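You operate a simulated robot arm through the tools that you are given. There is no shell and no other tool. Be economical: measure what you need, move in short steps, check, and stop when the job is done.

Carry out the task below with a simulated robot arm. There is one attempt and no reset: what you move stays moved.

TASK
Shut the plug board down: slider to START, link OFF, range HIGH, loose plug back in its hole.
Fine: slider before link, link OFF before the plug goes in, other plugs left in.
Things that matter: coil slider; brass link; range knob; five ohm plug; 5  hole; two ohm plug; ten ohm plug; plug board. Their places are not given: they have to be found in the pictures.

It is judged by the outcome, as a careful person would: the job done as asked, and still so three seconds after it is handed in. It fails if anything else is knocked over, pushed out of place, dropped, spilled or broken.

THE ROBOT
A 7-joint arm with a two-finger parallel gripper, fixed in place. Base frame: the origin is at the foot of the arm, x ahead of it, y to its left, z up. Lengths are in mm, angles in degrees, forces in N, time in s.
With the tool pointing down near the work surface it reaches from about 240 to 680 mm from the base axis. Its first joint turns from -66.0 to 66.0 degrees. Payload 2.4 kg.
Tool frame: the origin (TCP) lies between the finger pads and is the grasp point; the fingertips stand 30 mm ahead of it; z points along the fingers, y is the line along which they close. The gripper opens to 94 mm. The fingers are 28 mm wide and 10 mm thick; the gripper's body (50 by 96 mm) begins 55 mm behind the TCP.
Orientation is that of the tool frame in the base frame, as [roll, pitch, yaw] about the fixed x, y, z axes, in that order (R = Rz(yaw) Ry(pitch) Rx(roll)). With the fingers straight down and closing along the base's y, the tool's x points along the base's -x, its y along +y and its z along -z.

THE INTERFACE
- The arm moves only by the tool step_arm. Its argument "motion" is a list of rows, each an object (a shift or turn left out is 0, a gripper value left out holds the last) with "jaw": the opening, from 0 (shut) to 1 (fully open); "slide": the shift along the tool's x, y, z in cm, a list of three; "turn": the turn, a rotation vector about the tool's x, y, z in degrees, a list of three. In form: [{"jaw": jaw, "slide": [x, y, z], "turn": [wx, wy, wz]}, ...]. A call has 1 to 20 rows; each row shifts and turns the commanded pose from where the row before left it, along the tool's axes as they then stand. A row lasts 0.2 s, in which the tool goes at most 50 mm and 8.6 degrees; a call with a longer step from one row to the next is refused whole, and so is a gripper value outside its range. A pose out of reach is approached as far as the arm can. The call stops where the force on the tool passes 60 N (or 10 N more than at its start, if that is more) or the arm is blocked; 0.2 s more then pass. The fingers move at their own pace (about 153 mm/s each) and stop on an object; they squeeze with about 27 N. The grip force told is the motor's: it shows also when the fingers shut on nothing. Time passes only in rows, and 0.2 s behind the last, so rows that do not move let the fingers close. It gives the time, the measured TCP pose, the force on the tool (base axes), the opening and the grip force at its end, in the units of the frame above (readings bear some noise).
- Cameras (640 x 400 px; columns grow to the right, rows downward): "scene" is fixed at [30.7, 462.7, 1460.9]; the picture's right is [-0.85, -0.53, 0.00], its down [-0.23, 0.36, -0.90] and it looks along [0.48, -0.77, -0.43] (base axes); focal length 335 px, centre (320, 200). "wrist" rides on the gripper at [-37, 0, -58] in the tool frame; the picture's right is [0.00, -1.00, 0.00], its down [0.97, 0.00, -0.24] and it looks along [0.24, 0.00, 0.97] (tool axes); focal length 218 px, centre (320, 200).
- capture(camera): a new picture of that camera. No time passes.
- locate(camera, pixels): for up to 12 pixels [column, row] of the newest picture of that camera ("zoom" is the newest enlarged one), the place [x, y, z] in the base frame of the surface seen there, good to about 3 mm. No time passes.
- zoom(camera, box): a new picture of the part [left, top, right, bottom] of that camera's present view, enlarged. No time passes.
- hand_in(): hands the job in; it is judged then, once.

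Work in short steps. Measure before you move; look again where a grasp or a placing could have gone wrong, and mend it. You have 80 turns and 54 pictures in all, those below and enlarged ones among them. Open the gripper and draw the arm clear of the work before you hand the job in, unless the task says otherwise; then end with one line.

The tools are called after "Emit:" by a JSON object that holds its "name" and its "arguments". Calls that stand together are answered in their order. step_arm: Moves the arm, as the interface text tells. Its arguments: {"type":"object","properties":{"motion":{"type":"array"}},"required":["motion"]} The other tools are called the same way: capture (camera) takes a picture; locate (camera, pixels) gives the place of the surface under pixels of a picture; zoom (camera, box) takes an enlarged picture of a part of a camera's view; hand_in () hands the job in.

At the start:

```text
time: 0.0
tcp_pos: [233.5, -233.6, 1196.5]
tool_rot: [-180.0, 0.0, 179.9]
wrist_force: [-0.8, -0.8, 0.2]
opening: 94.0
grip_force: 0.0
```

scene: 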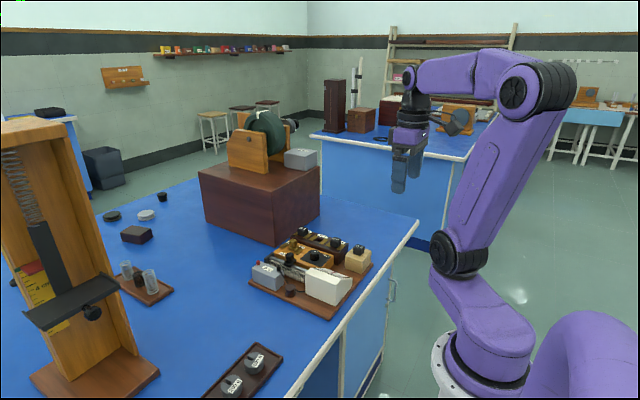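
wrist: 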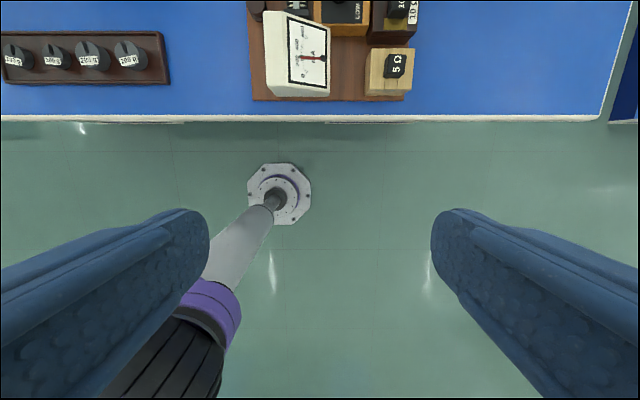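

The plug board sits around pixels (250-370, 230-320) in the scene view. I zoom in there first.

Emit:
{"name": "zoom", "arguments": {"camera": "scene", "box": [240, 220, 384, 320]}}

Emit:
{"name": "zoom", "arguments": {"camera": "wrist", "box": [220, 0, 440, 120]}}

```text
4.00 times, centred on (312, 270) of scene
```

zoom: 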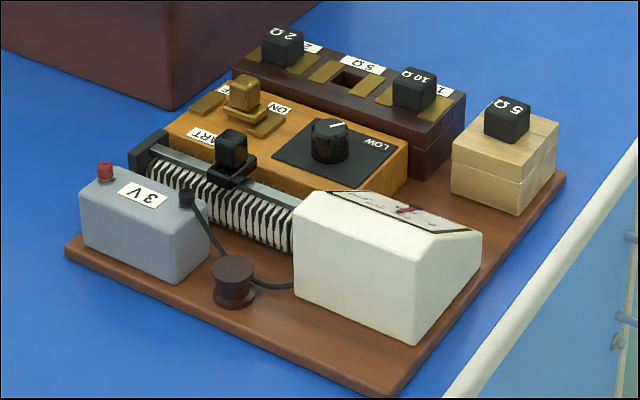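

```text
2.91 times, centred on (330, 60) of wrist
```

zoom: 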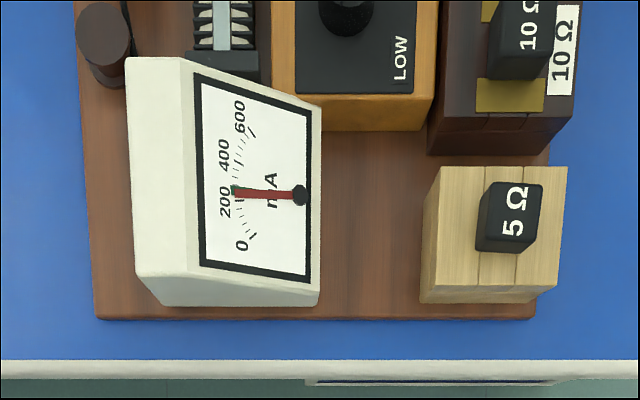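

The zoom shows all the parts. Next I get rough positions for them.

Emit:
{"name": "locate", "arguments": {"camera": "scene", "pixels": [[292.7, 242], [290, 255], [314.5, 252], [358.7, 248], [319, 240], [302.5, 231], [335.5, 241], [250, 283], [331, 318], [373, 264], [282, 266], [300, 252]]}}

```text
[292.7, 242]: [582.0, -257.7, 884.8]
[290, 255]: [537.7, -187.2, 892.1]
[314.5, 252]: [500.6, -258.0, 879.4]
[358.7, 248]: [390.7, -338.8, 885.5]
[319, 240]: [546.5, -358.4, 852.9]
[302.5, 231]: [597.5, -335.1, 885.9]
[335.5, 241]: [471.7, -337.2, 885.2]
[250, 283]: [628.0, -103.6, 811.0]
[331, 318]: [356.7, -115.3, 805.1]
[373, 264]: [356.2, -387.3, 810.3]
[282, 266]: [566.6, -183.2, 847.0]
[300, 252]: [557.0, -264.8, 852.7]
```

I move above the board to look straight down.

Emit:
{"name": "step_arm", "arguments": {"motion": [{"slide": [-4.5, 0, 1]}, {"slide": [-4.5, 0, 1]}, {"slide": [-4.5, 0, 1]}, {"slide": [-4.5, 0, 1]}, {"slide": [-4.5, -0.5, 2]}, {"slide": [-4.5, -0.5, 2]}, {"slide": [0, 0, 3]}, {}]}}

Emit:
{"name": "capture", "arguments": {"camera": "wrist"}}

```text
time: 1.8
tcp_pos: [504.7, -243.6, 1086.8]
tool_rot: [179.9, 0.0, 180.0]
wrist_force: [0.8, -0.2, -0.6]
opening: 94.1
grip_force: 0.0
```

```text
49 pictures are left
```

wrist: 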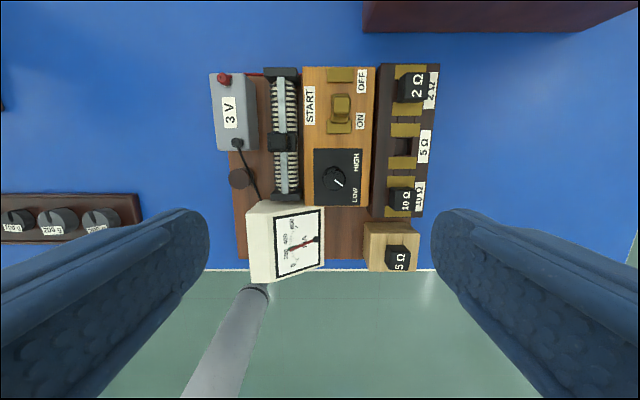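

Emit:
{"name": "zoom", "arguments": {"camera": "wrist", "box": [200, 50, 460, 212]}}

Emit:
{"name": "locate", "arguments": {"camera": "wrist", "pixels": [[342, 101], [282, 142], [334, 178], [396, 255], [402, 145], [407, 86], [400, 195], [282, 74], [287, 110], [311, 85], [340, 74], [339, 126]]}}

```text
2.46 times, centred on (330, 131) of wrist
```

zoom: 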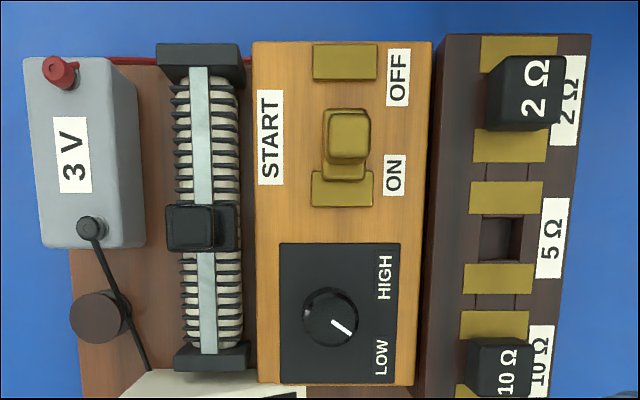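

```text
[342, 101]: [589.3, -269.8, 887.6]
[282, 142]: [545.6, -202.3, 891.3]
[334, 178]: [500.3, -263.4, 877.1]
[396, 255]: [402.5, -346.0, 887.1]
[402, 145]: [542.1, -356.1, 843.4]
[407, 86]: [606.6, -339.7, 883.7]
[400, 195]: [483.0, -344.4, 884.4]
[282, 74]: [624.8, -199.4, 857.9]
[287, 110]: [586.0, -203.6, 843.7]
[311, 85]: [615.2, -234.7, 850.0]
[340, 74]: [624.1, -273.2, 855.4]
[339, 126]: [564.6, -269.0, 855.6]
```

I need heights and edges for the slider, link, battery and labels before I approach.

Emit:
{"name": "locate", "arguments": {"camera": "zoom", "pixels": [[196, 226], [204, 72], [204, 62], [202, 358], [270, 138], [62, 66], [120, 130], [348, 135], [340, 175], [345, 48], [345, 78], [340, 178]]}}

Emit:
{"name": "zoom", "arguments": {"camera": "scene", "box": [268, 232, 332, 272]}}

```text
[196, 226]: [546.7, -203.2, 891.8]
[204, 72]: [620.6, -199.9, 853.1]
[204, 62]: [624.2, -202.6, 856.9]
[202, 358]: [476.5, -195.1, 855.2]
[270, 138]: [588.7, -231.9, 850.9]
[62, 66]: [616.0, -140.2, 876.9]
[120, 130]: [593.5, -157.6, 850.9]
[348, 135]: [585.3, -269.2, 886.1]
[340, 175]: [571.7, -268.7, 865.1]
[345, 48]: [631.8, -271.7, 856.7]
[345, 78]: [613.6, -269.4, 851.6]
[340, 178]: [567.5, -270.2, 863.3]
```

```text
10.00 times, centred on (300, 252) of scene
```

zoom: 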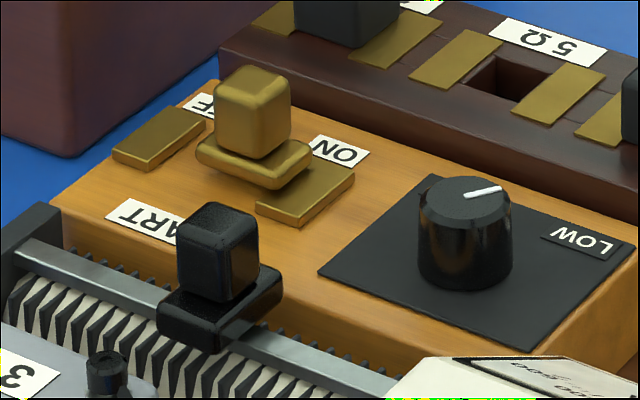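

The slider knob is about 20 mm wide, centred at (546,-203) with its top at z 892. The START label lies toward +x. I move above it with the jaw partly closed.

Emit:
{"name": "step_arm", "arguments": {"motion": [{"jaw": 0.45, "slide": [-2.1, 2, 2]}, {"slide": [-2.0, 2, 2]}, {"slide": [0, 0, 4]}, {"slide": [0, 0, 4]}, {"slide": [0, 0, 3]}, {}]}}

Emit:
{"name": "capture", "arguments": {"camera": "wrist"}}

```text
time: 3.2
tcp_pos: [545.0, -204.5, 937.1]
tool_rot: [-179.9, 0.0, 180.0]
wrist_force: [0.3, 0.5, 0.7]
opening: 42.4
grip_force: 0.1
```

```text
46 pictures are left
```

wrist: 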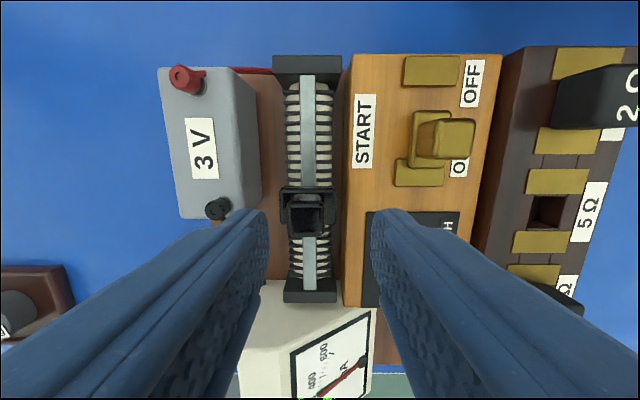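

Emit:
{"name": "locate", "arguments": {"camera": "wrist", "pixels": [[307, 217], [307, 200], [295, 217], [319, 217], [217, 207], [308, 80], [307, 190], [330, 195], [284, 195], [445, 140], [427, 115], [420, 165]]}}

```text
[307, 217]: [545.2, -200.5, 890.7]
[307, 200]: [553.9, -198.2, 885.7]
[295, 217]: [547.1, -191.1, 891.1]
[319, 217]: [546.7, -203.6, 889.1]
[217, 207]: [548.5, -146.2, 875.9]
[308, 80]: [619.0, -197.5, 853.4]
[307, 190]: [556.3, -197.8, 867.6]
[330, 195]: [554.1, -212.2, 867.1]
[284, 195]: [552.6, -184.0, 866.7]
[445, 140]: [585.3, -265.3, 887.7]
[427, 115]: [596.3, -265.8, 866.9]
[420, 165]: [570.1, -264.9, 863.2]
```

The slider knob is centred at y≈-198, with its flange at z 867. I shift +6 mm in y, lower the tips to about 873 and grip.

Emit:
{"name": "step_arm", "arguments": {"motion": [{"slide": [0, 0.6, 0]}, {"slide": [0, 0, 2]}, {"slide": [0, 0, 1.4]}, {"jaw": 0.1}, {"jaw": 0.1}, {}]}}

```text
time: 4.6
tcp_pos: [545.5, -196.9, 902.6]
tool_rot: [180.0, -0.1, -179.9]
wrist_force: [-0.3, 4.8, 3.7]
opening: 19.8
grip_force: 44.9
```

Gripped at 19.8 mm. I slide toward START (+x) in small steps.

Emit:
{"name": "step_arm", "arguments": {"motion": [{"slide": [-0.8, 0, 0]}, {"slide": [-0.8, 0, 0]}, {"slide": [-0.8, 0, 0]}, {"slide": [-0.8, 0, 0]}, {"slide": [-0.8, 0, 0]}, {}]}}

Emit:
{"name": "capture", "arguments": {"camera": "wrist"}}

```text
time: 6.0
tcp_pos: [585.7, -195.8, 902.9]
tool_rot: [180.0, 0.2, -180.0]
wrist_force: [-1.0, 7.8, -5.5]
opening: 19.8
grip_force: 45.5
```

```text
45 pictures are left
```

wrist: 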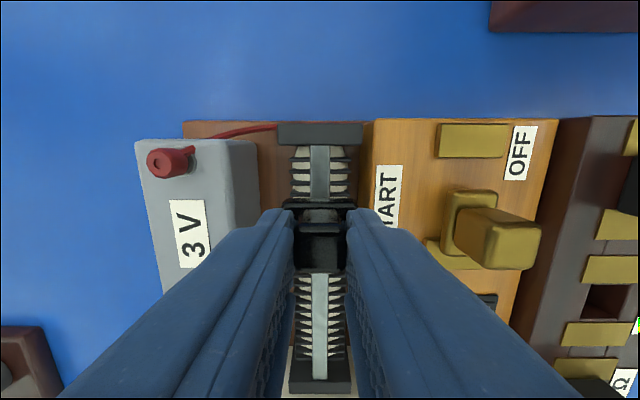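

The slider is following, with about 20 mm left to the end block. I continue gently and watch the force.

Emit:
{"name": "step_arm", "arguments": {"motion": [{"slide": [-0.4, 0, 0]}, {"slide": [-0.4, 0, 0]}, {"slide": [-0.3, 0, 0]}, {"slide": [-0.2, 0, 0]}, {}]}}

Emit:
{"name": "capture", "arguments": {"camera": "wrist"}}

```text
time: 7.2
tcp_pos: [598.4, -197.6, 903.4]
tool_rot: [179.9, -0.1, -179.9]
wrist_force: [-1.1, 10.2, -14.7]
opening: 19.6
grip_force: 45.1
```

```text
44 pictures are left
```

wrist: 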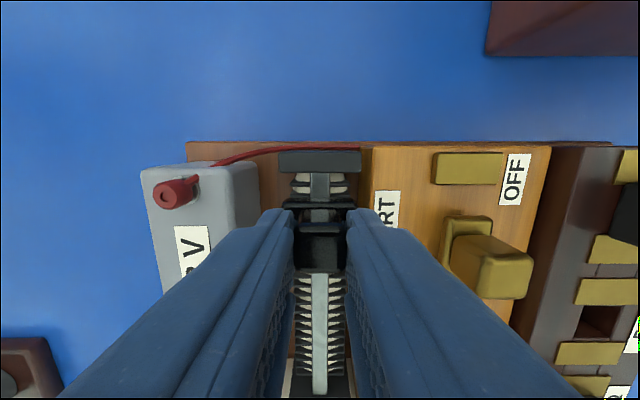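

Emit:
{"name": "step_arm", "arguments": {"motion": [{"slide": [-0.2, -0.05, 0.05]}, {"slide": [-0.2, 0, 0]}, {"slide": [-0.2, 0, 0]}, {}]}}

```text
time: 8.2
tcp_pos: [603.1, -195.1, 902.5]
tool_rot: [-179.9, 0.0, -179.9]
wrist_force: [-1.9, 14.1, -8.2]
opening: 19.9
grip_force: 45.3
```

Emit:
{"name": "step_arm", "arguments": {"motion": [{"slide": [-0.2, 0, 0]}, {"slide": [-0.2, 0, 0]}, {}]}}

Emit:
{"name": "capture", "arguments": {"camera": "wrist"}}

```text
time: 9.0
tcp_pos: [607.9, -195.3, 903.0]
tool_rot: [-179.9, 0.0, -180.0]
wrist_force: [-2.8, 16.8, -4.6]
opening: 19.8
grip_force: 45.0
```

```text
43 pictures are left
```

wrist: 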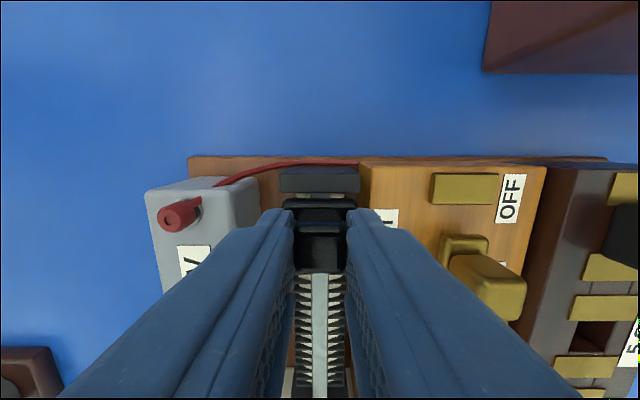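

The slider is a few mm from the end block and a side force is building (rail pushing +y). I ease that by 2 mm and finish the travel.

Emit:
{"name": "step_arm", "arguments": {"motion": [{"slide": [-0.1, 0.2, 0]}, {"slide": [-0.15, 0, 0]}, {"slide": [-0.15, 0, 0]}, {}]}}

Emit:
{"name": "capture", "arguments": {"camera": "wrist"}}

```text
time: 10.0
tcp_pos: [609.2, -196.0, 901.5]
tool_rot: [180.0, -0.3, 179.9]
wrist_force: [-20.5, 9.1, -3.0]
opening: 19.7
grip_force: 44.7
```

```text
42 pictures are left
```

wrist: 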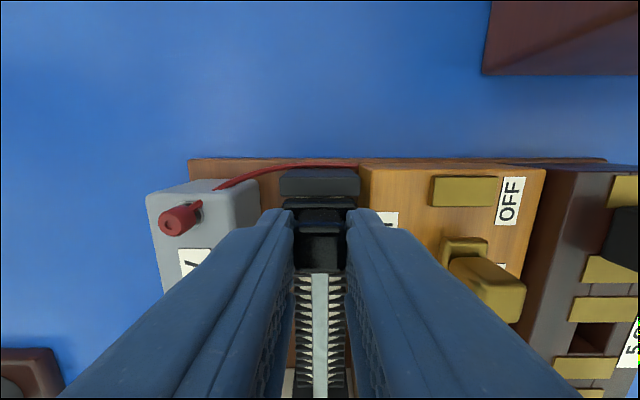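

The slider is at its stop (-20 N in x). I relax, release, rise, and go over the link handle at about (586,-266).

Emit:
{"name": "step_arm", "arguments": {"motion": [{"slide": [0.25, 0, 0]}, {"jaw": 0.42}, {}, {"slide": [0, 0, -4]}, {"slide": [1.2, -3.5, 0]}, {"slide": [1.2, -3.5, 0]}, {}]}}

Emit:
{"name": "capture", "arguments": {"camera": "wrist"}}

```text
time: 11.6
tcp_pos: [586.0, -265.9, 943.2]
tool_rot: [-180.0, 0.0, 180.0]
wrist_force: [0.0, 0.3, -0.8]
opening: 39.4
grip_force: 0.0
```

```text
41 pictures are left
```

wrist: 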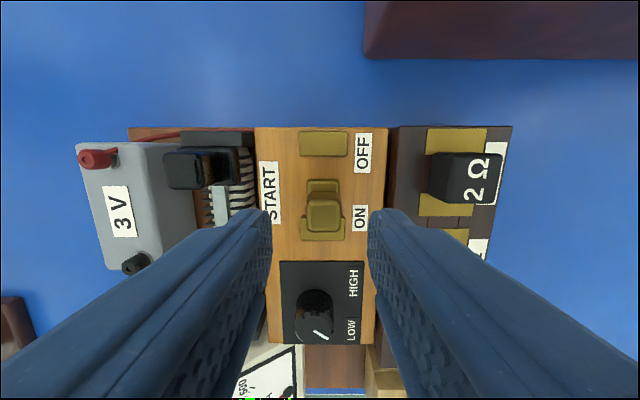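

Emit:
{"name": "locate", "arguments": {"camera": "wrist", "pixels": [[324, 215], [310, 215], [338, 215], [324, 186], [322, 154], [322, 140], [210, 168], [324, 200], [324, 228], [322, 236]]}}

Emit:
{"name": "zoom", "arguments": {"camera": "scene", "box": [268, 222, 332, 262]}}

```text
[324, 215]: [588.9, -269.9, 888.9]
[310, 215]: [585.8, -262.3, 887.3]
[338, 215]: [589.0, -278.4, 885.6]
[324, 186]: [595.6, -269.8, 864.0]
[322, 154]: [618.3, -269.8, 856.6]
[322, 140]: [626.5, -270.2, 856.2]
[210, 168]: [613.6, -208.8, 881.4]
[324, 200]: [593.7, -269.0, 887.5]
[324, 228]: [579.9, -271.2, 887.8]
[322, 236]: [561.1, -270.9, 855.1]
```

```text
10.00 times, centred on (300, 242) of scene
```

zoom: 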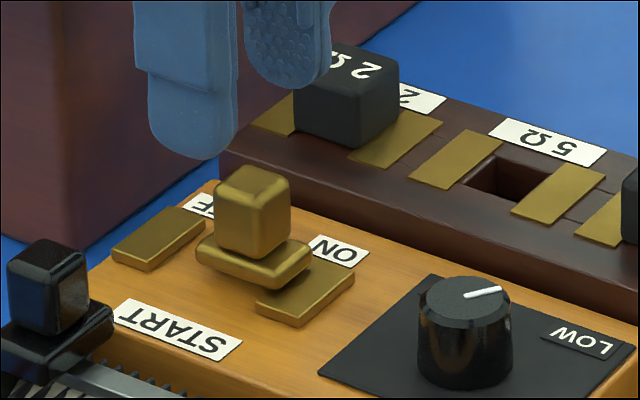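

The handle is centred at about (587,-270) with its top at 888. I lower and grip it.

Emit:
{"name": "step_arm", "arguments": {"motion": [{"slide": [-0.1, -0.4, 1.5]}, {"slide": [0, 0, 1.5]}, {"slide": [0, 0, 1.1]}, {"jaw": 0.1}, {"jaw": 0.1}, {}]}}

```text
time: 13.0
tcp_pos: [586.0, -267.4, 903.1]
tool_rot: [-180.0, -0.1, -179.9]
wrist_force: [1.6, 7.1, 4.5]
opening: 19.9
grip_force: 45.3
```

Emit:
{"name": "step_arm", "arguments": {"motion": [{"slide": [-0.3, 0.2, 0]}, {"slide": [-0.3, 0, 0]}, {"slide": [-0.3, 0, 0]}, {"slide": [-0.3, 0, 0]}, {}]}}

Emit:
{"name": "capture", "arguments": {"camera": "wrist"}}

```text
time: 14.2
tcp_pos: [597.2, -268.1, 902.9]
tool_rot: [-180.0, 0.0, 179.9]
wrist_force: [-1.0, -1.4, 6.3]
opening: 19.9
grip_force: 45.9
```

```text
39 pictures are left
```

wrist: 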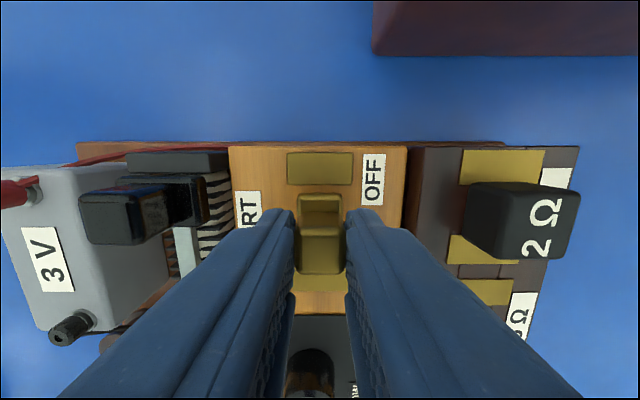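

It moves freely, so I keep going gently toward the OFF clip.

Emit:
{"name": "step_arm", "arguments": {"motion": [{"slide": [-0.25, 0, 0]}, {"slide": [-0.25, 0, 0]}, {"slide": [-0.2, 0, 0]}, {"slide": [-0.1, 0, 0]}, {}]}}

Emit:
{"name": "capture", "arguments": {"camera": "wrist"}}

```text
time: 15.4
tcp_pos: [606.5, -268.2, 902.9]
tool_rot: [-180.0, 0.0, 180.0]
wrist_force: [0.6, -3.1, 3.0]
opening: 20.1
grip_force: 45.8
```

```text
38 pictures are left
```

wrist: 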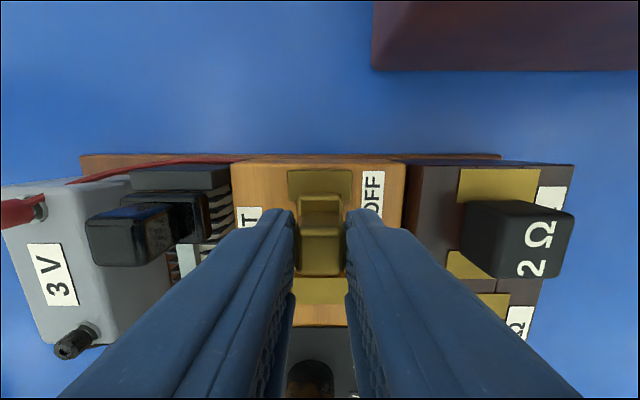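

Emit:
{"name": "step_arm", "arguments": {"motion": [{"slide": [-0.2, 0, 0]}, {"slide": [-0.15, 0, 0]}, {"slide": [-0.15, 0, 0]}, {}]}}

Emit:
{"name": "zoom", "arguments": {"camera": "scene", "box": [268, 222, 332, 262]}}

```text
time: 16.4
tcp_pos: [612.0, -268.6, 902.5]
tool_rot: [180.0, 0.0, 179.9]
wrist_force: [-1.2, -5.3, 3.5]
opening: 20.0
grip_force: 45.3
```

```text
10.00 times, centred on (300, 242) of scene
```

zoom: 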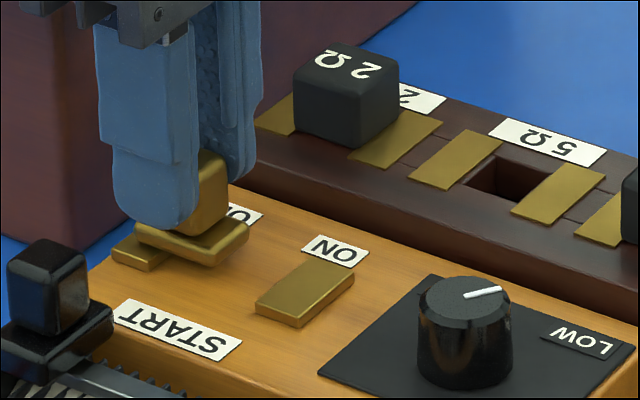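

Emit:
{"name": "step_arm", "arguments": {"motion": [{"slide": [-0.15, 0, 0]}, {"slide": [-0.15, 0, 0]}, {}]}}

```text
time: 17.2
tcp_pos: [613.6, -267.7, 902.4]
tool_rot: [-180.0, 0.0, -180.0]
wrist_force: [-0.4, -6.3, 2.1]
opening: 19.8
grip_force: 45.0
```

Emit:
{"name": "step_arm", "arguments": {"motion": [{"slide": [-0.15, 0, 0]}, {"slide": [-0.15, 0, 0]}, {}]}}

Emit:
{"name": "zoom", "arguments": {"camera": "scene", "box": [268, 222, 332, 262]}}

```text
time: 18.0
tcp_pos: [616.8, -267.6, 902.0]
tool_rot: [-180.0, -0.1, -180.0]
wrist_force: [-8.1, -3.9, 4.2]
opening: 19.7
grip_force: 45.6
```

```text
10.00 times, centred on (300, 242) of scene
```

zoom: 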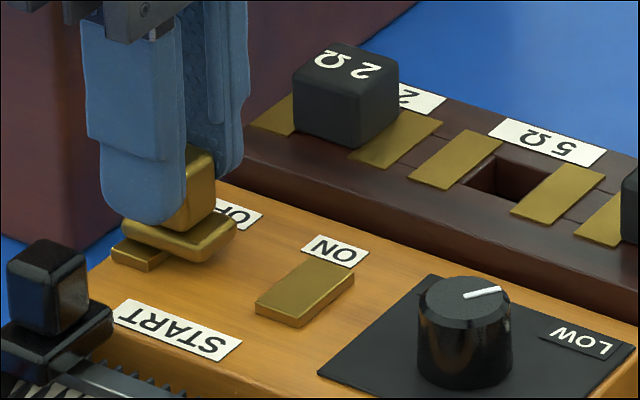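

The force is -8 N in x, which looks like the stop. I nudge once to confirm, release, rise, and look at the knob from above.

Emit:
{"name": "step_arm", "arguments": {"motion": [{"slide": [-0.1, 0, 0]}, {}, {"slide": [0.2, 0, 0]}, {"jaw": 0.42}, {}, {"slide": [0, 0, -4]}, {"slide": [3, 0, -1]}, {"slide": [4, 0, 0]}, {"slide": [4, 0.2, 0]}, {}]}}

Emit:
{"name": "capture", "arguments": {"camera": "wrist"}}

```text
time: 20.2
tcp_pos: [506.0, -264.8, 952.3]
tool_rot: [-180.0, 0.0, 180.0]
wrist_force: [-0.1, 0.6, 0.7]
opening: 39.3
grip_force: 0.0
```

```text
35 pictures are left
```

wrist: 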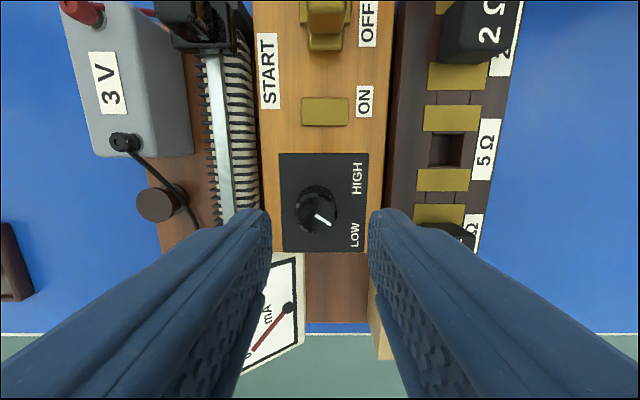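

Emit:
{"name": "locate", "arguments": {"camera": "wrist", "pixels": [[314, 212], [297, 210], [333, 212], [316, 194], [314, 229], [318, 217], [330, 224], [356, 178], [354, 236], [324, 156], [324, 248]]}}

Emit:
{"name": "zoom", "arguments": {"camera": "wrist", "box": [264, 144, 376, 260]}}

```text
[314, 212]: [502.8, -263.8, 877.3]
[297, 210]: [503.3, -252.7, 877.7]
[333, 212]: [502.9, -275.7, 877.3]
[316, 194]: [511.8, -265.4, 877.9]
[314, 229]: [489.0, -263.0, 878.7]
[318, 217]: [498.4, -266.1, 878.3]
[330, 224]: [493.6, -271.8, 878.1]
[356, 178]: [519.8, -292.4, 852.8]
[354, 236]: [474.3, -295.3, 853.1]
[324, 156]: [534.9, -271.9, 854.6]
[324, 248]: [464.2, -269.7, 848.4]
```

```text
3.45 times, centred on (320, 202) of wrist
```

zoom: 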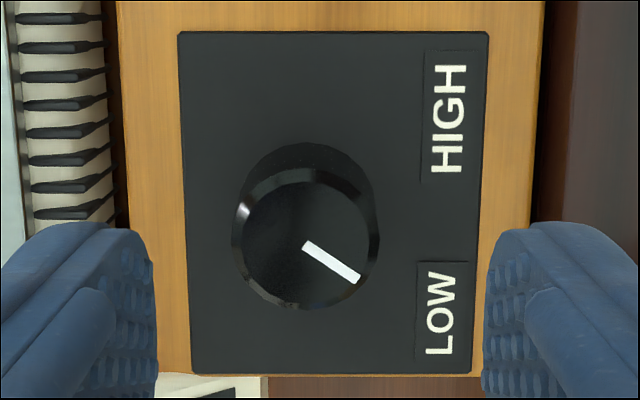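

Knob axis is about (501,-264), top at 878, with the pointer at about -33° (LOW). I need about +66° counter-clockwise. First I check the meter height near the finger sweep.

Emit:
{"name": "locate", "arguments": {"camera": "wrist", "pixels": [[300, 258], [285, 262], [270, 345], [303, 340], [240, 190]]}}

Emit:
{"name": "step_arm", "arguments": {"motion": [{"slide": [0.55, 0.08, 2]}, {"slide": [0, 0, 2]}, {"slide": [0, 0, 1]}, {"slide": [0, 0, 0.8]}, {}]}}

```text
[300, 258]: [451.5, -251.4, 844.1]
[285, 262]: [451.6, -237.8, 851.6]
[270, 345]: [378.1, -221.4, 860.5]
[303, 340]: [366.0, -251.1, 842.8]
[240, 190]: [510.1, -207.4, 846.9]
```

```text
time: 21.4
tcp_pos: [501.1, -264.7, 893.8]
tool_rot: [-180.0, -0.1, -180.0]
wrist_force: [-0.2, 0.1, -0.3]
opening: 39.7
grip_force: 0.0
```

The meter is clear at x<452. I grip the knob and turn it CCW, which is negative about tool z.

Emit:
{"name": "step_arm", "arguments": {"motion": [{"jaw": 0.15}, {"jaw": 0.15}, {}, {"turn": [0, 0, -7]}, {"turn": [0, 0, -7]}, {"turn": [0, 0, -7]}, {"turn": [0, 0, -7]}, {}]}}

Emit:
{"name": "capture", "arguments": {"camera": "wrist"}}

```text
time: 23.2
tcp_pos: [501.5, -261.4, 894.1]
tool_rot: [179.8, -0.1, -151.7]
wrist_force: [-3.6, 25.5, 4.6]
opening: 29.5
grip_force: 44.7
```

```text
33 pictures are left
```

wrist: 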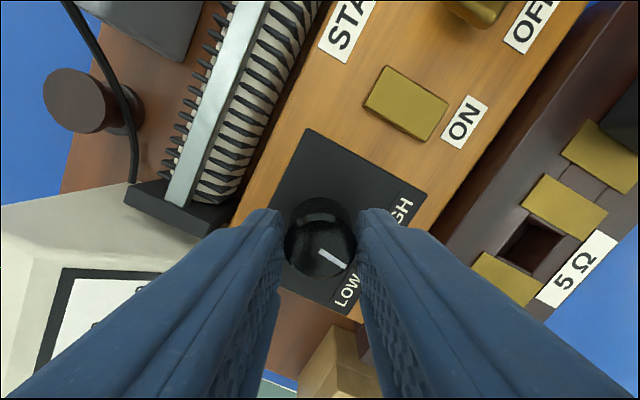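

The knob turns with the gripper, but there is a 25 N side load. I recentre by about 2.5 mm in +y and keep turning.

Emit:
{"name": "step_arm", "arguments": {"motion": [{"slide": [-0.12, 0.22, 0]}, {"turn": [0, 0, -7]}, {"turn": [0, 0, -7]}, {"turn": [0, 0, -7]}, {"turn": [0, 0, -7]}, {}]}}

Emit:
{"name": "capture", "arguments": {"camera": "wrist"}}

```text
time: 24.6
tcp_pos: [501.2, -260.0, 894.3]
tool_rot: [179.8, 0.0, -123.9]
wrist_force: [-5.9, 17.9, 1.9]
opening: 29.4
grip_force: 45.1
```

```text
32 pictures are left
```

wrist: 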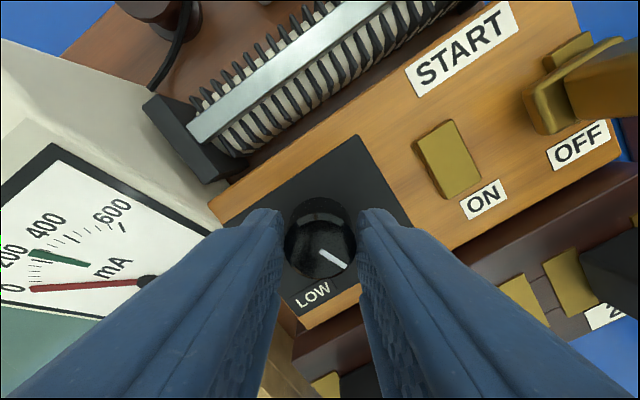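

Emit:
{"name": "step_arm", "arguments": {"motion": [{"slide": [-0.13, 0.09, 0]}, {"turn": [0, 0, -6]}, {"turn": [0, 0, -6]}, {}]}}

Emit:
{"name": "capture", "arguments": {"camera": "wrist"}}

```text
time: 25.6
tcp_pos: [500.9, -261.7, 893.3]
tool_rot: [-180.0, 0.1, -112.1]
wrist_force: [-3.5, 4.4, -2.5]
opening: 29.7
grip_force: 44.8
```

```text
31 pictures are left
```

wrist: 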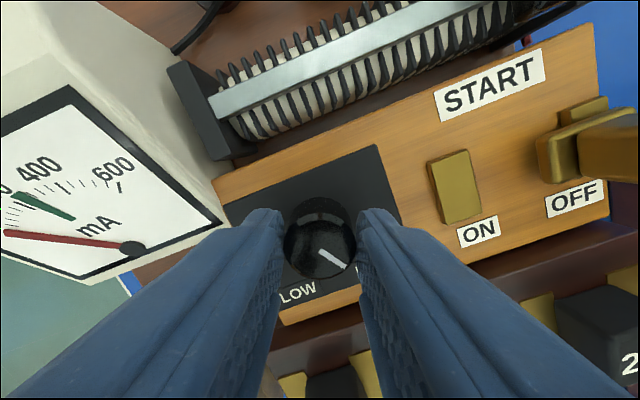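

About 68° turned. I release, rise, rotate back and inspect.

Emit:
{"name": "step_arm", "arguments": {"motion": [{"jaw": 0.5}, {}, {"slide": [0, 0, -3]}, {"slide": [0, 0, -3], "turn": [0, 0, 8]}, {"turn": [0, 0, 8.5]}, {"turn": [0, 0, 8.5]}, {"turn": [0, 0, 8.5]}, {"turn": [0, 0, 8.5]}, {"turn": [0, 0, 8.5]}, {"turn": [0, 0, 8.5]}, {"turn": [0, 0, 9]}, {}]}}

Emit:
{"name": "zoom", "arguments": {"camera": "wrist", "box": [240, 120, 400, 260]}}

```text
refused: row 11 steps farther than a row can; nothing moved
```

```text
2.86 times, centred on (320, 190) of wrist
```

zoom: 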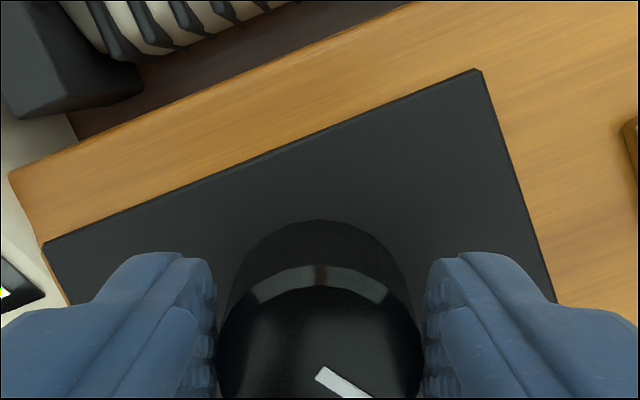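

Emit:
{"name": "step_arm", "arguments": {"motion": [{"jaw": 0.5}, {}, {"slide": [0, 0, -3]}, {"slide": [0, 0, -3], "turn": [0, 0, 8.5]}, {"turn": [0, 0, 8.5]}, {"turn": [0, 0, 8.5]}, {"turn": [0, 0, 8.5]}, {"turn": [0, 0, 8.5]}, {"turn": [0, 0, 8.5]}, {"turn": [0, 0, 8.5]}, {"turn": [0, 0, 8.5]}, {}]}}

Emit:
{"name": "capture", "arguments": {"camera": "wrist"}}

```text
time: 28.2
tcp_pos: [500.8, -260.6, 954.9]
tool_rot: [-180.0, 0.0, 179.8]
wrist_force: [-0.5, 0.9, 0.0]
opening: 47.1
grip_force: 0.0
```

```text
29 pictures are left
```

wrist: 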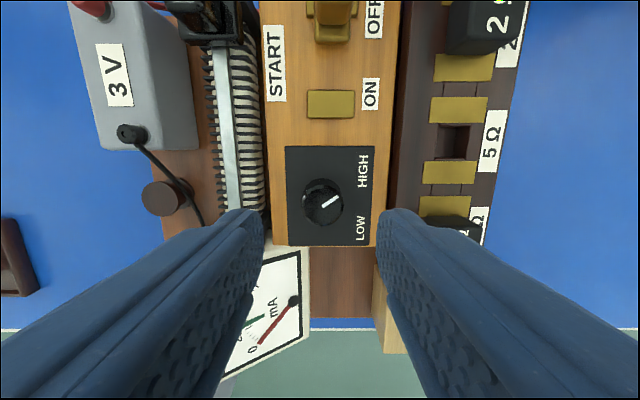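

Emit:
{"name": "zoom", "arguments": {"camera": "wrist", "box": [270, 130, 390, 250]}}

```text
3.33 times, centred on (330, 190) of wrist
```

zoom: 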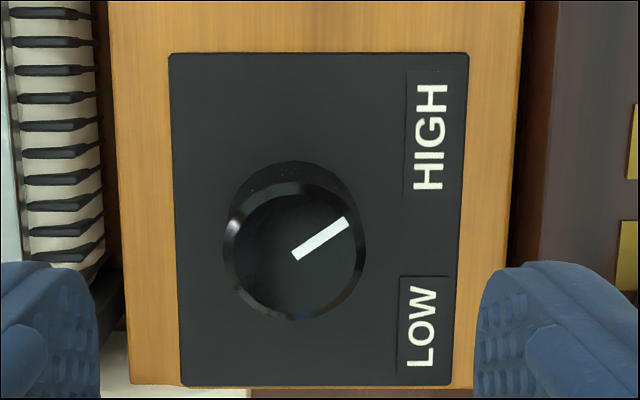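

The pointer now reads +32°, mirroring the initial -33° and aimed at HIGH. Next I go over the 5 Ω plug.

Emit:
{"name": "step_arm", "arguments": {"motion": [{"slide": [1.5, -2, -3]}, {"slide": [3, -3, 0]}, {"slide": [3, -3, 0]}, {"slide": [2.5, 0, 0]}, {}]}}

Emit:
{"name": "capture", "arguments": {"camera": "wrist"}}

Emit:
{"name": "zoom", "arguments": {"camera": "scene", "box": [310, 225, 390, 275]}}

```text
time: 29.4
tcp_pos: [400.5, -339.5, 983.9]
tool_rot: [-180.0, 0.0, -179.9]
wrist_force: [-0.4, 0.4, -0.7]
opening: 47.0
grip_force: 0.1
```

```text
27 pictures are left
```

wrist: 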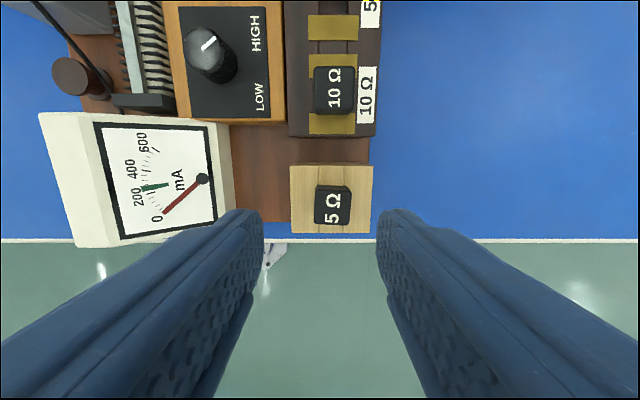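

```text
8.00 times, centred on (350, 250) of scene
```

zoom: 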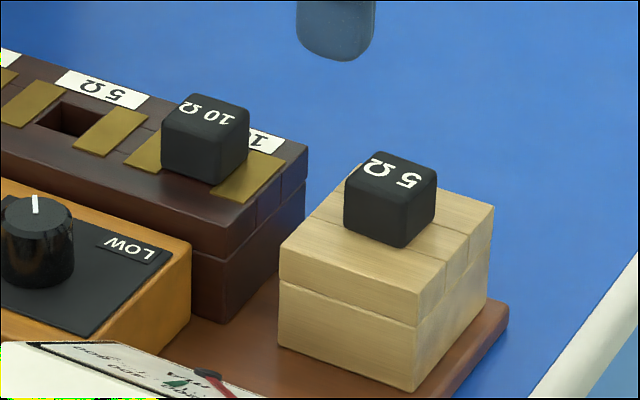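

Emit:
{"name": "locate", "arguments": {"camera": "wrist", "pixels": [[333, 205], [316, 205], [350, 205], [333, 188], [333, 222], [300, 200], [333, 175], [364, 200], [334, 90], [333, 28], [317, 90], [352, 90]]}}

Emit:
{"name": "zoom", "arguments": {"camera": "wrist", "box": [280, 150, 392, 220]}}

```text
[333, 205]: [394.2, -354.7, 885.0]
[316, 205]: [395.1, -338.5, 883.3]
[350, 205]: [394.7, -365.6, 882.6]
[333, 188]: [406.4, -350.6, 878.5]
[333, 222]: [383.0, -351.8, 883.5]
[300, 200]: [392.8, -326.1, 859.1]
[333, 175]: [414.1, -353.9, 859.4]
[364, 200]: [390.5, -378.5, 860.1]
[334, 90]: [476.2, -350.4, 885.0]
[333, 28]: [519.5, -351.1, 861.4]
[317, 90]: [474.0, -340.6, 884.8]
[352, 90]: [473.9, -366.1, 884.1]
```

```text
5.71 times, centred on (336, 185) of wrist
```

zoom: 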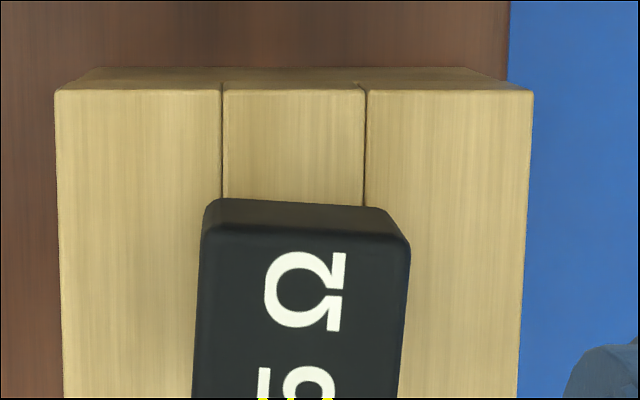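

The plug head is centred at about (395,-350), z 860–884. I descend so the tips reach about 864, and grip.

Emit:
{"name": "step_arm", "arguments": {"motion": [{"slide": [0.55, -1.05, 2]}, {"slide": [0, 0, 3]}, {"slide": [0, 0, 2.5]}, {"slide": [0, 0, 1.4]}, {}]}}

Emit:
{"name": "capture", "arguments": {"camera": "wrist"}}

```text
time: 30.6
tcp_pos: [394.4, -350.5, 895.0]
tool_rot: [-180.0, 0.1, -180.0]
wrist_force: [-0.3, 0.2, 0.4]
opening: 47.0
grip_force: 0.0
```

```text
24 pictures are left
```

wrist: 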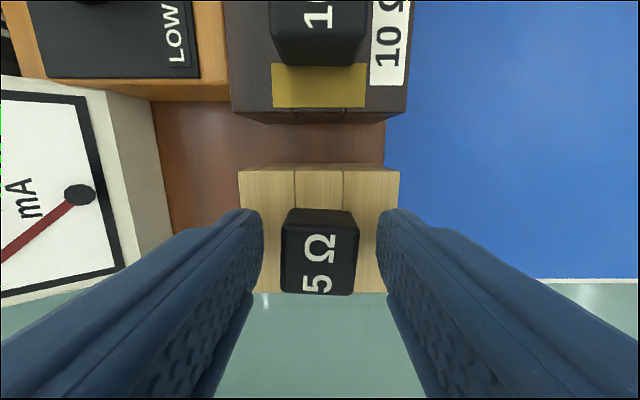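

The plug is centred between the fingers. I grip and lift.

Emit:
{"name": "step_arm", "arguments": {"motion": [{"jaw": 0.2}, {"jaw": 0.15}, {}, {"slide": [0, 0, -1]}, {"slide": [0, 0, -1]}, {"slide": [0, 0, -1.5]}, {"slide": [0, 0, -1.5]}, {"slide": [0, 0, -1]}, {}]}}

Emit:
{"name": "zoom", "arguments": {"camera": "scene", "box": [310, 205, 406, 265]}}

Emit:
{"name": "capture", "arguments": {"camera": "wrist"}}

```text
time: 32.6
tcp_pos: [395.8, -350.8, 954.5]
tool_rot: [-180.0, 0.0, 180.0]
wrist_force: [0.7, -0.4, 0.4]
opening: 26.7
grip_force: 26.6
```

```text
6.67 times, centred on (358, 235) of scene
```

zoom: 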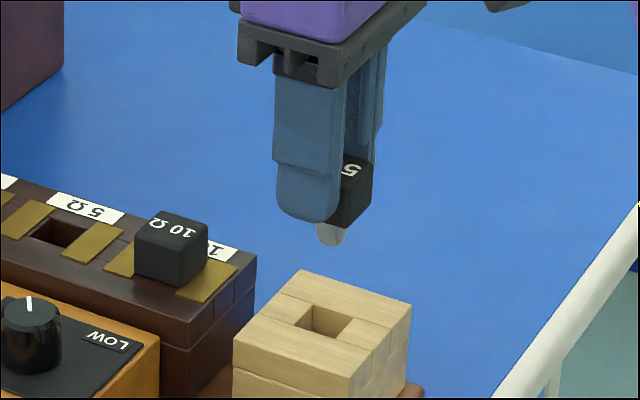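

```text
22 pictures are left
```

wrist: 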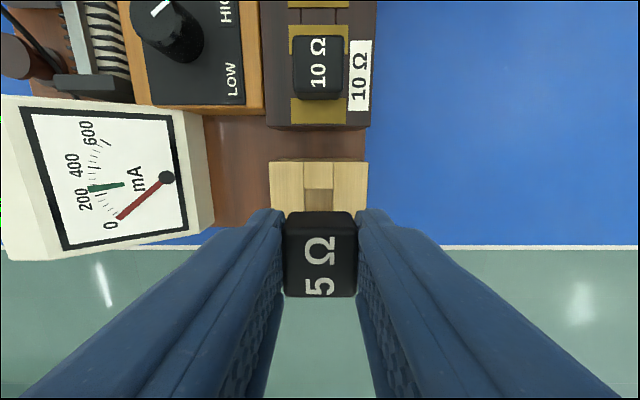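

The plug is held, with a short shank below. I raise a bit and move ahead, stopping short of the hole so I can measure it.

Emit:
{"name": "step_arm", "arguments": {"motion": [{"slide": [0, 0, -1.5]}, {"slide": [-3, 0, 0]}, {"slide": [-3, 0, 0]}, {"slide": [-3, 0, 0]}, {}, {}]}}

Emit:
{"name": "capture", "arguments": {"camera": "wrist"}}

```text
time: 34.0
tcp_pos: [487.4, -350.1, 971.1]
tool_rot: [-180.0, 0.0, -180.0]
wrist_force: [0.9, 0.0, -0.4]
opening: 27.0
grip_force: 26.9
```

```text
21 pictures are left
```

wrist: 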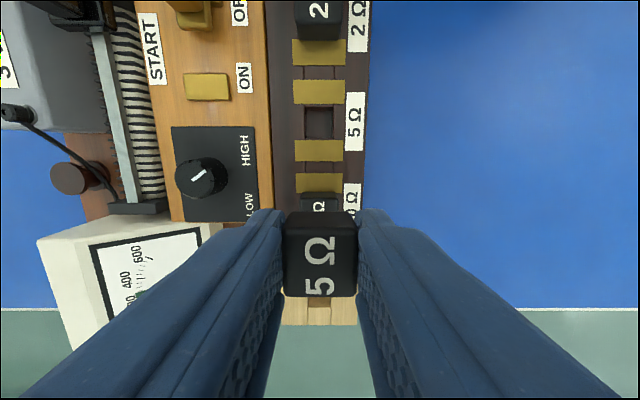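

Emit:
{"name": "zoom", "arguments": {"camera": "wrist", "box": [270, 70, 370, 170]}}

Emit:
{"name": "locate", "arguments": {"camera": "wrist", "pixels": [[319, 92], [319, 150], [298, 120], [340, 120], [298, 92], [341, 92], [319, 182], [319, 54]]}}

```text
4.00 times, centred on (320, 120) of wrist
```

zoom: 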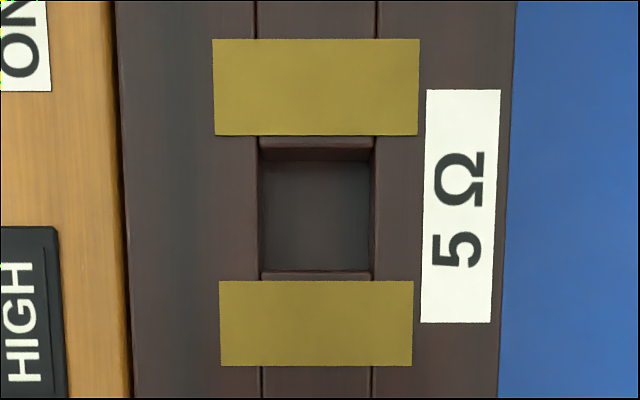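

```text
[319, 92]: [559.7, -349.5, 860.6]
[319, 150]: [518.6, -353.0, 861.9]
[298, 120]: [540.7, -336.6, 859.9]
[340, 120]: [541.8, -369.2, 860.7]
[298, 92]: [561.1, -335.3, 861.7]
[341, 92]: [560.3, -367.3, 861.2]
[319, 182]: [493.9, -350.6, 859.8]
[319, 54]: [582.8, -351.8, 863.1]
```

Using the camera geometry, the hole centre is about (541,-349.6) and the plug head is centred on the TCP. I move over it and go down part way.

Emit:
{"name": "step_arm", "arguments": {"motion": [{"slide": [-2.7, 0.05, 0]}, {"slide": [-2.67, 0, 0]}, {}, {"slide": [0, 0, 2]}, {"slide": [0, 0, 1]}, {"slide": [0, 0, 1]}, {}]}}

Emit:
{"name": "zoom", "arguments": {"camera": "scene", "box": [284, 210, 364, 260]}}

Emit:
{"name": "capture", "arguments": {"camera": "wrist"}}

```text
time: 35.6
tcp_pos: [539.3, -349.6, 930.6]
tool_rot: [-180.0, 0.0, 180.0]
wrist_force: [-0.3, 0.1, -0.5]
opening: 26.9
grip_force: 27.1
```

```text
8.00 times, centred on (324, 235) of scene
```

zoom: 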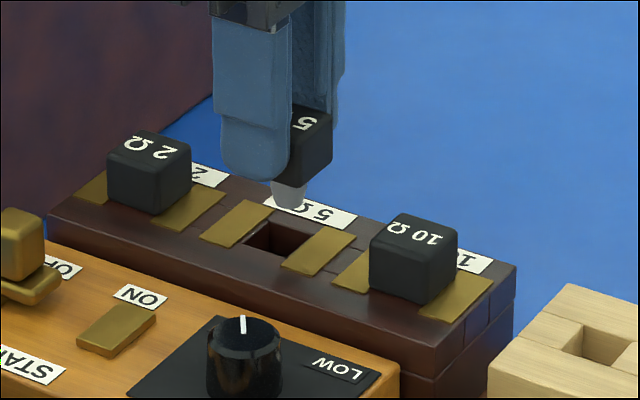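

```text
18 pictures are left
```

wrist: 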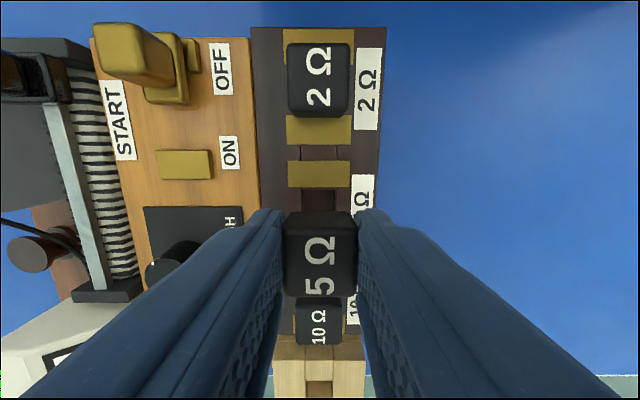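

Emit:
{"name": "zoom", "arguments": {"camera": "scene", "box": [304, 226, 336, 246]}}

```text
16.00 times, centred on (320, 236) of scene
```

zoom: 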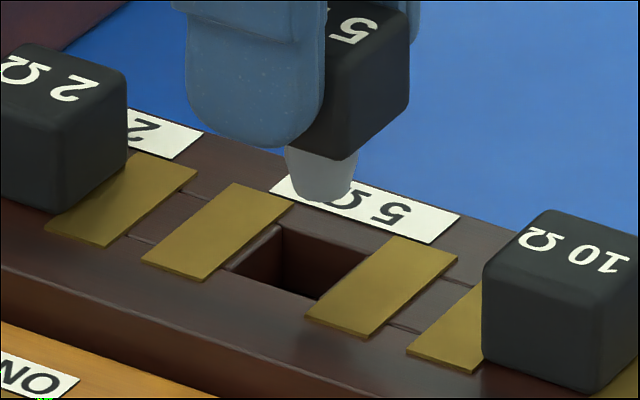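

The scene view hints at a small offset (shank column 322, hole column 298 in the zoom). I locate both for comparison.

Emit:
{"name": "locate", "arguments": {"camera": "zoom", "pixels": [[322, 165], [315, 180], [330, 180], [322, 190], [235, 232], [395, 270], [345, 325], [262, 195], [245, 200], [200, 260], [420, 250], [385, 300]]}}

```text
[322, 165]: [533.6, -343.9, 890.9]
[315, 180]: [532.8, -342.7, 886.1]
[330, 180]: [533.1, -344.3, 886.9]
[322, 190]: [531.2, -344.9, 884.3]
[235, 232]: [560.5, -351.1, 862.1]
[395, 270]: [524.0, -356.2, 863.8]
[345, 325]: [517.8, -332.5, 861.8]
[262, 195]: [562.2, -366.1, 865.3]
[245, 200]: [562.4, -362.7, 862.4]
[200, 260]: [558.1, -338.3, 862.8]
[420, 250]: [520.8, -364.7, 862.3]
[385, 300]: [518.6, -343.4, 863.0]
```

By these readings the shank axis is about (536.5,-349.4) and the hole centre about (540.8,-350). I shift +4 mm in x, then descend in small steps.

Emit:
{"name": "step_arm", "arguments": {"motion": [{"slide": [-0.4, 0, 0]}, {"slide": [0, 0, 0.6]}, {"slide": [0, 0, 0.6]}, {}]}}

Emit:
{"name": "zoom", "arguments": {"camera": "scene", "box": [304, 226, 336, 246]}}

```text
time: 36.6
tcp_pos: [543.8, -350.1, 919.1]
tool_rot: [180.0, 0.1, -179.9]
wrist_force: [0.3, -0.1, -1.0]
opening: 26.6
grip_force: 27.2
```

```text
16.00 times, centred on (320, 236) of scene
```

zoom: 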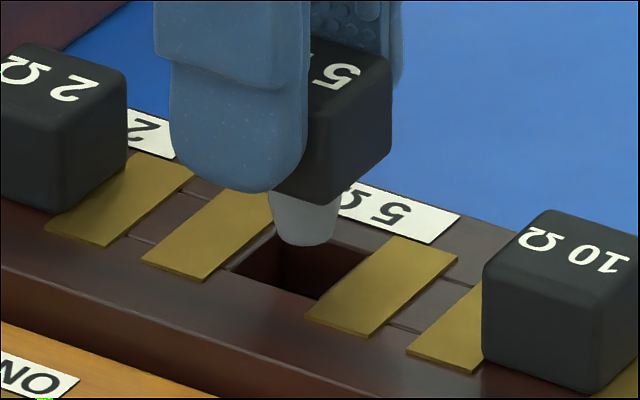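

The columns now nearly agree (305 against 298). I nudge +1.3 mm in x and descend in small steps.

Emit:
{"name": "step_arm", "arguments": {"motion": [{"slide": [-0.13, 0, 0]}, {"slide": [0, 0, 0.4]}, {"slide": [0, 0, 0.4]}, {"slide": [0, 0, 0.4]}, {"slide": [0, 0, 0.4]}, {}]}}

Emit:
{"name": "zoom", "arguments": {"camera": "scene", "box": [304, 226, 336, 246]}}

```text
time: 38.0
tcp_pos: [543.9, -351.3, 902.2]
tool_rot: [-180.0, 0.0, 180.0]
wrist_force: [-0.5, 0.5, -0.2]
opening: 26.8
grip_force: 26.3
```

```text
16.00 times, centred on (320, 236) of scene
```

zoom: 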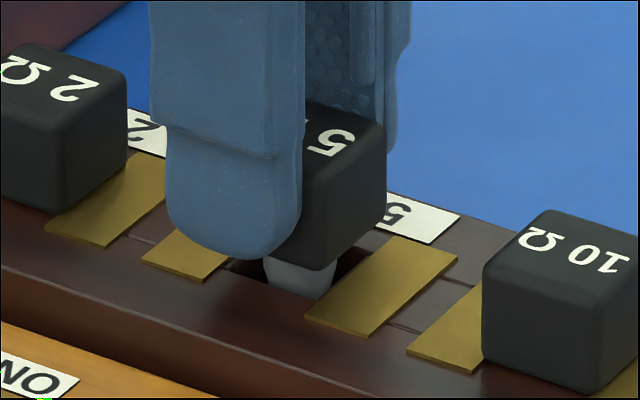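

The shank is inside the hole with no contact force. I keep going down slowly to seat it.

Emit:
{"name": "step_arm", "arguments": {"motion": [{"slide": [0, 0, 0.2]}, {"slide": [0, 0, 0.2]}, {"slide": [0, 0, 0.15]}, {}]}}

Emit:
{"name": "zoom", "arguments": {"camera": "scene", "box": [304, 226, 336, 246]}}

```text
time: 39.0
tcp_pos: [543.9, -349.5, 896.7]
tool_rot: [-180.0, -0.1, 180.0]
wrist_force: [0.1, 0.2, -0.4]
opening: 26.9
grip_force: 27.0
```

```text
16.00 times, centred on (320, 236) of scene
```

zoom: 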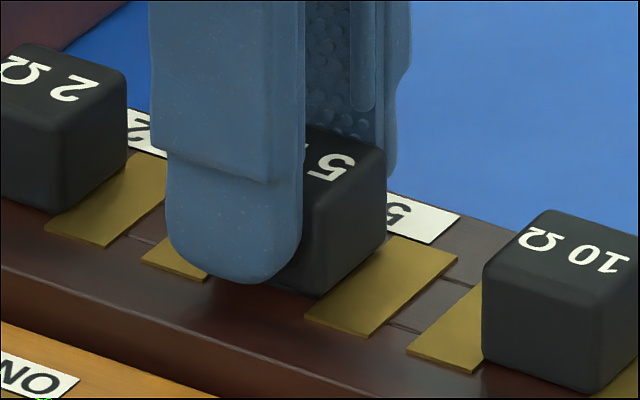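

Emit:
{"name": "step_arm", "arguments": {"motion": [{"slide": [0, 0, 0.1]}, {"slide": [0, 0, 0.1]}, {}]}}

```text
time: 39.8
tcp_pos: [545.0, -350.8, 894.7]
tool_rot: [-180.0, 0.0, 180.0]
wrist_force: [-1.4, 0.8, 5.3]
opening: 26.8
grip_force: 26.6
```

Contact at 5 N, so the plug is seated. I release, rise straight up, and inspect.

Emit:
{"name": "step_arm", "arguments": {"motion": [{"jaw": 0.42}, {"jaw": 0.42}, {"slide": [0, 0, -2]}, {"slide": [0, 0, -3]}, {"slide": [0, 0, -4]}, {"slide": [4, 2, -3]}, {"slide": [4, 2, -3]}, {"slide": [0, 2, -3]}, {}]}}

Emit:
{"name": "zoom", "arguments": {"camera": "scene", "box": [268, 222, 364, 282]}}

Emit:
{"name": "capture", "arguments": {"camera": "wrist"}}

```text
refused: row 6 steps farther than a row can; nothing moved
```

```text
6.67 times, centred on (316, 252) of scene
```

zoom: 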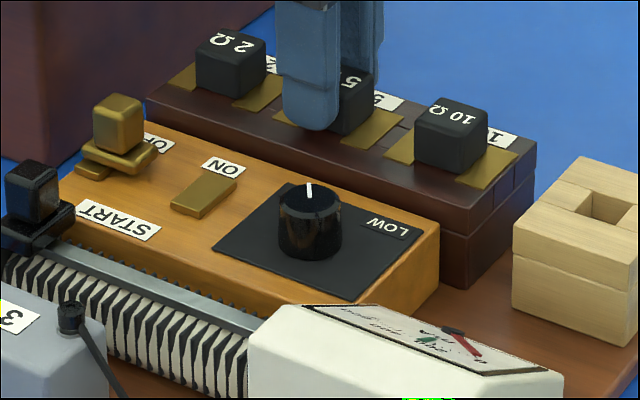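

```text
12 pictures are left
```

wrist: 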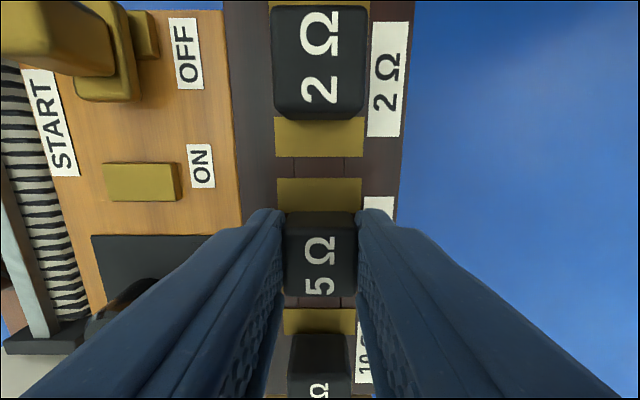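

Emit:
{"name": "step_arm", "arguments": {"motion": [{"jaw": 0.42}, {"jaw": 0.42}, {"slide": [0, 0, -2]}, {"slide": [0, 0, -3]}, {"slide": [0, 0, -4]}, {"slide": [2.5, 2, -3]}, {"slide": [2.5, 2, -3]}, {"slide": [0, 2, -3]}, {}]}}

Emit:
{"name": "zoom", "arguments": {"camera": "scene", "box": [268, 222, 364, 282]}}

Emit:
{"name": "capture", "arguments": {"camera": "wrist"}}

```text
time: 41.8
tcp_pos: [494.1, -290.1, 1073.8]
tool_rot: [-180.0, 0.0, 179.9]
wrist_force: [1.0, 0.2, -0.1]
opening: 39.6
grip_force: 0.0
```

```text
6.67 times, centred on (316, 252) of scene
```

zoom: 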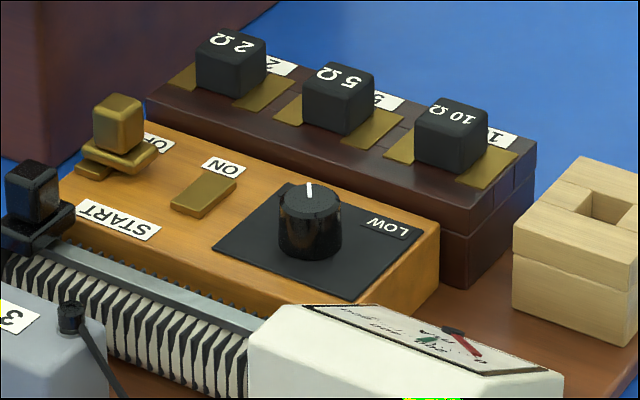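

```text
10 pictures are left
```

wrist: 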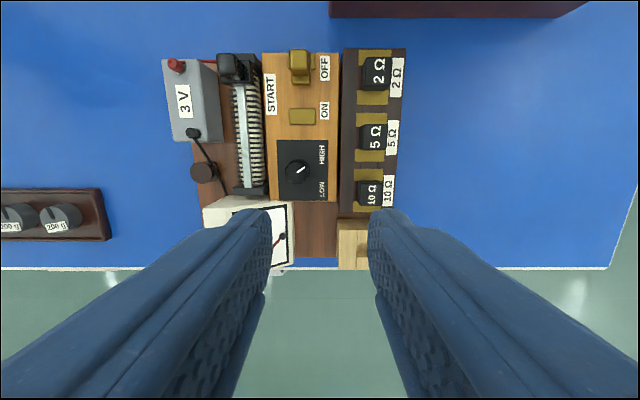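

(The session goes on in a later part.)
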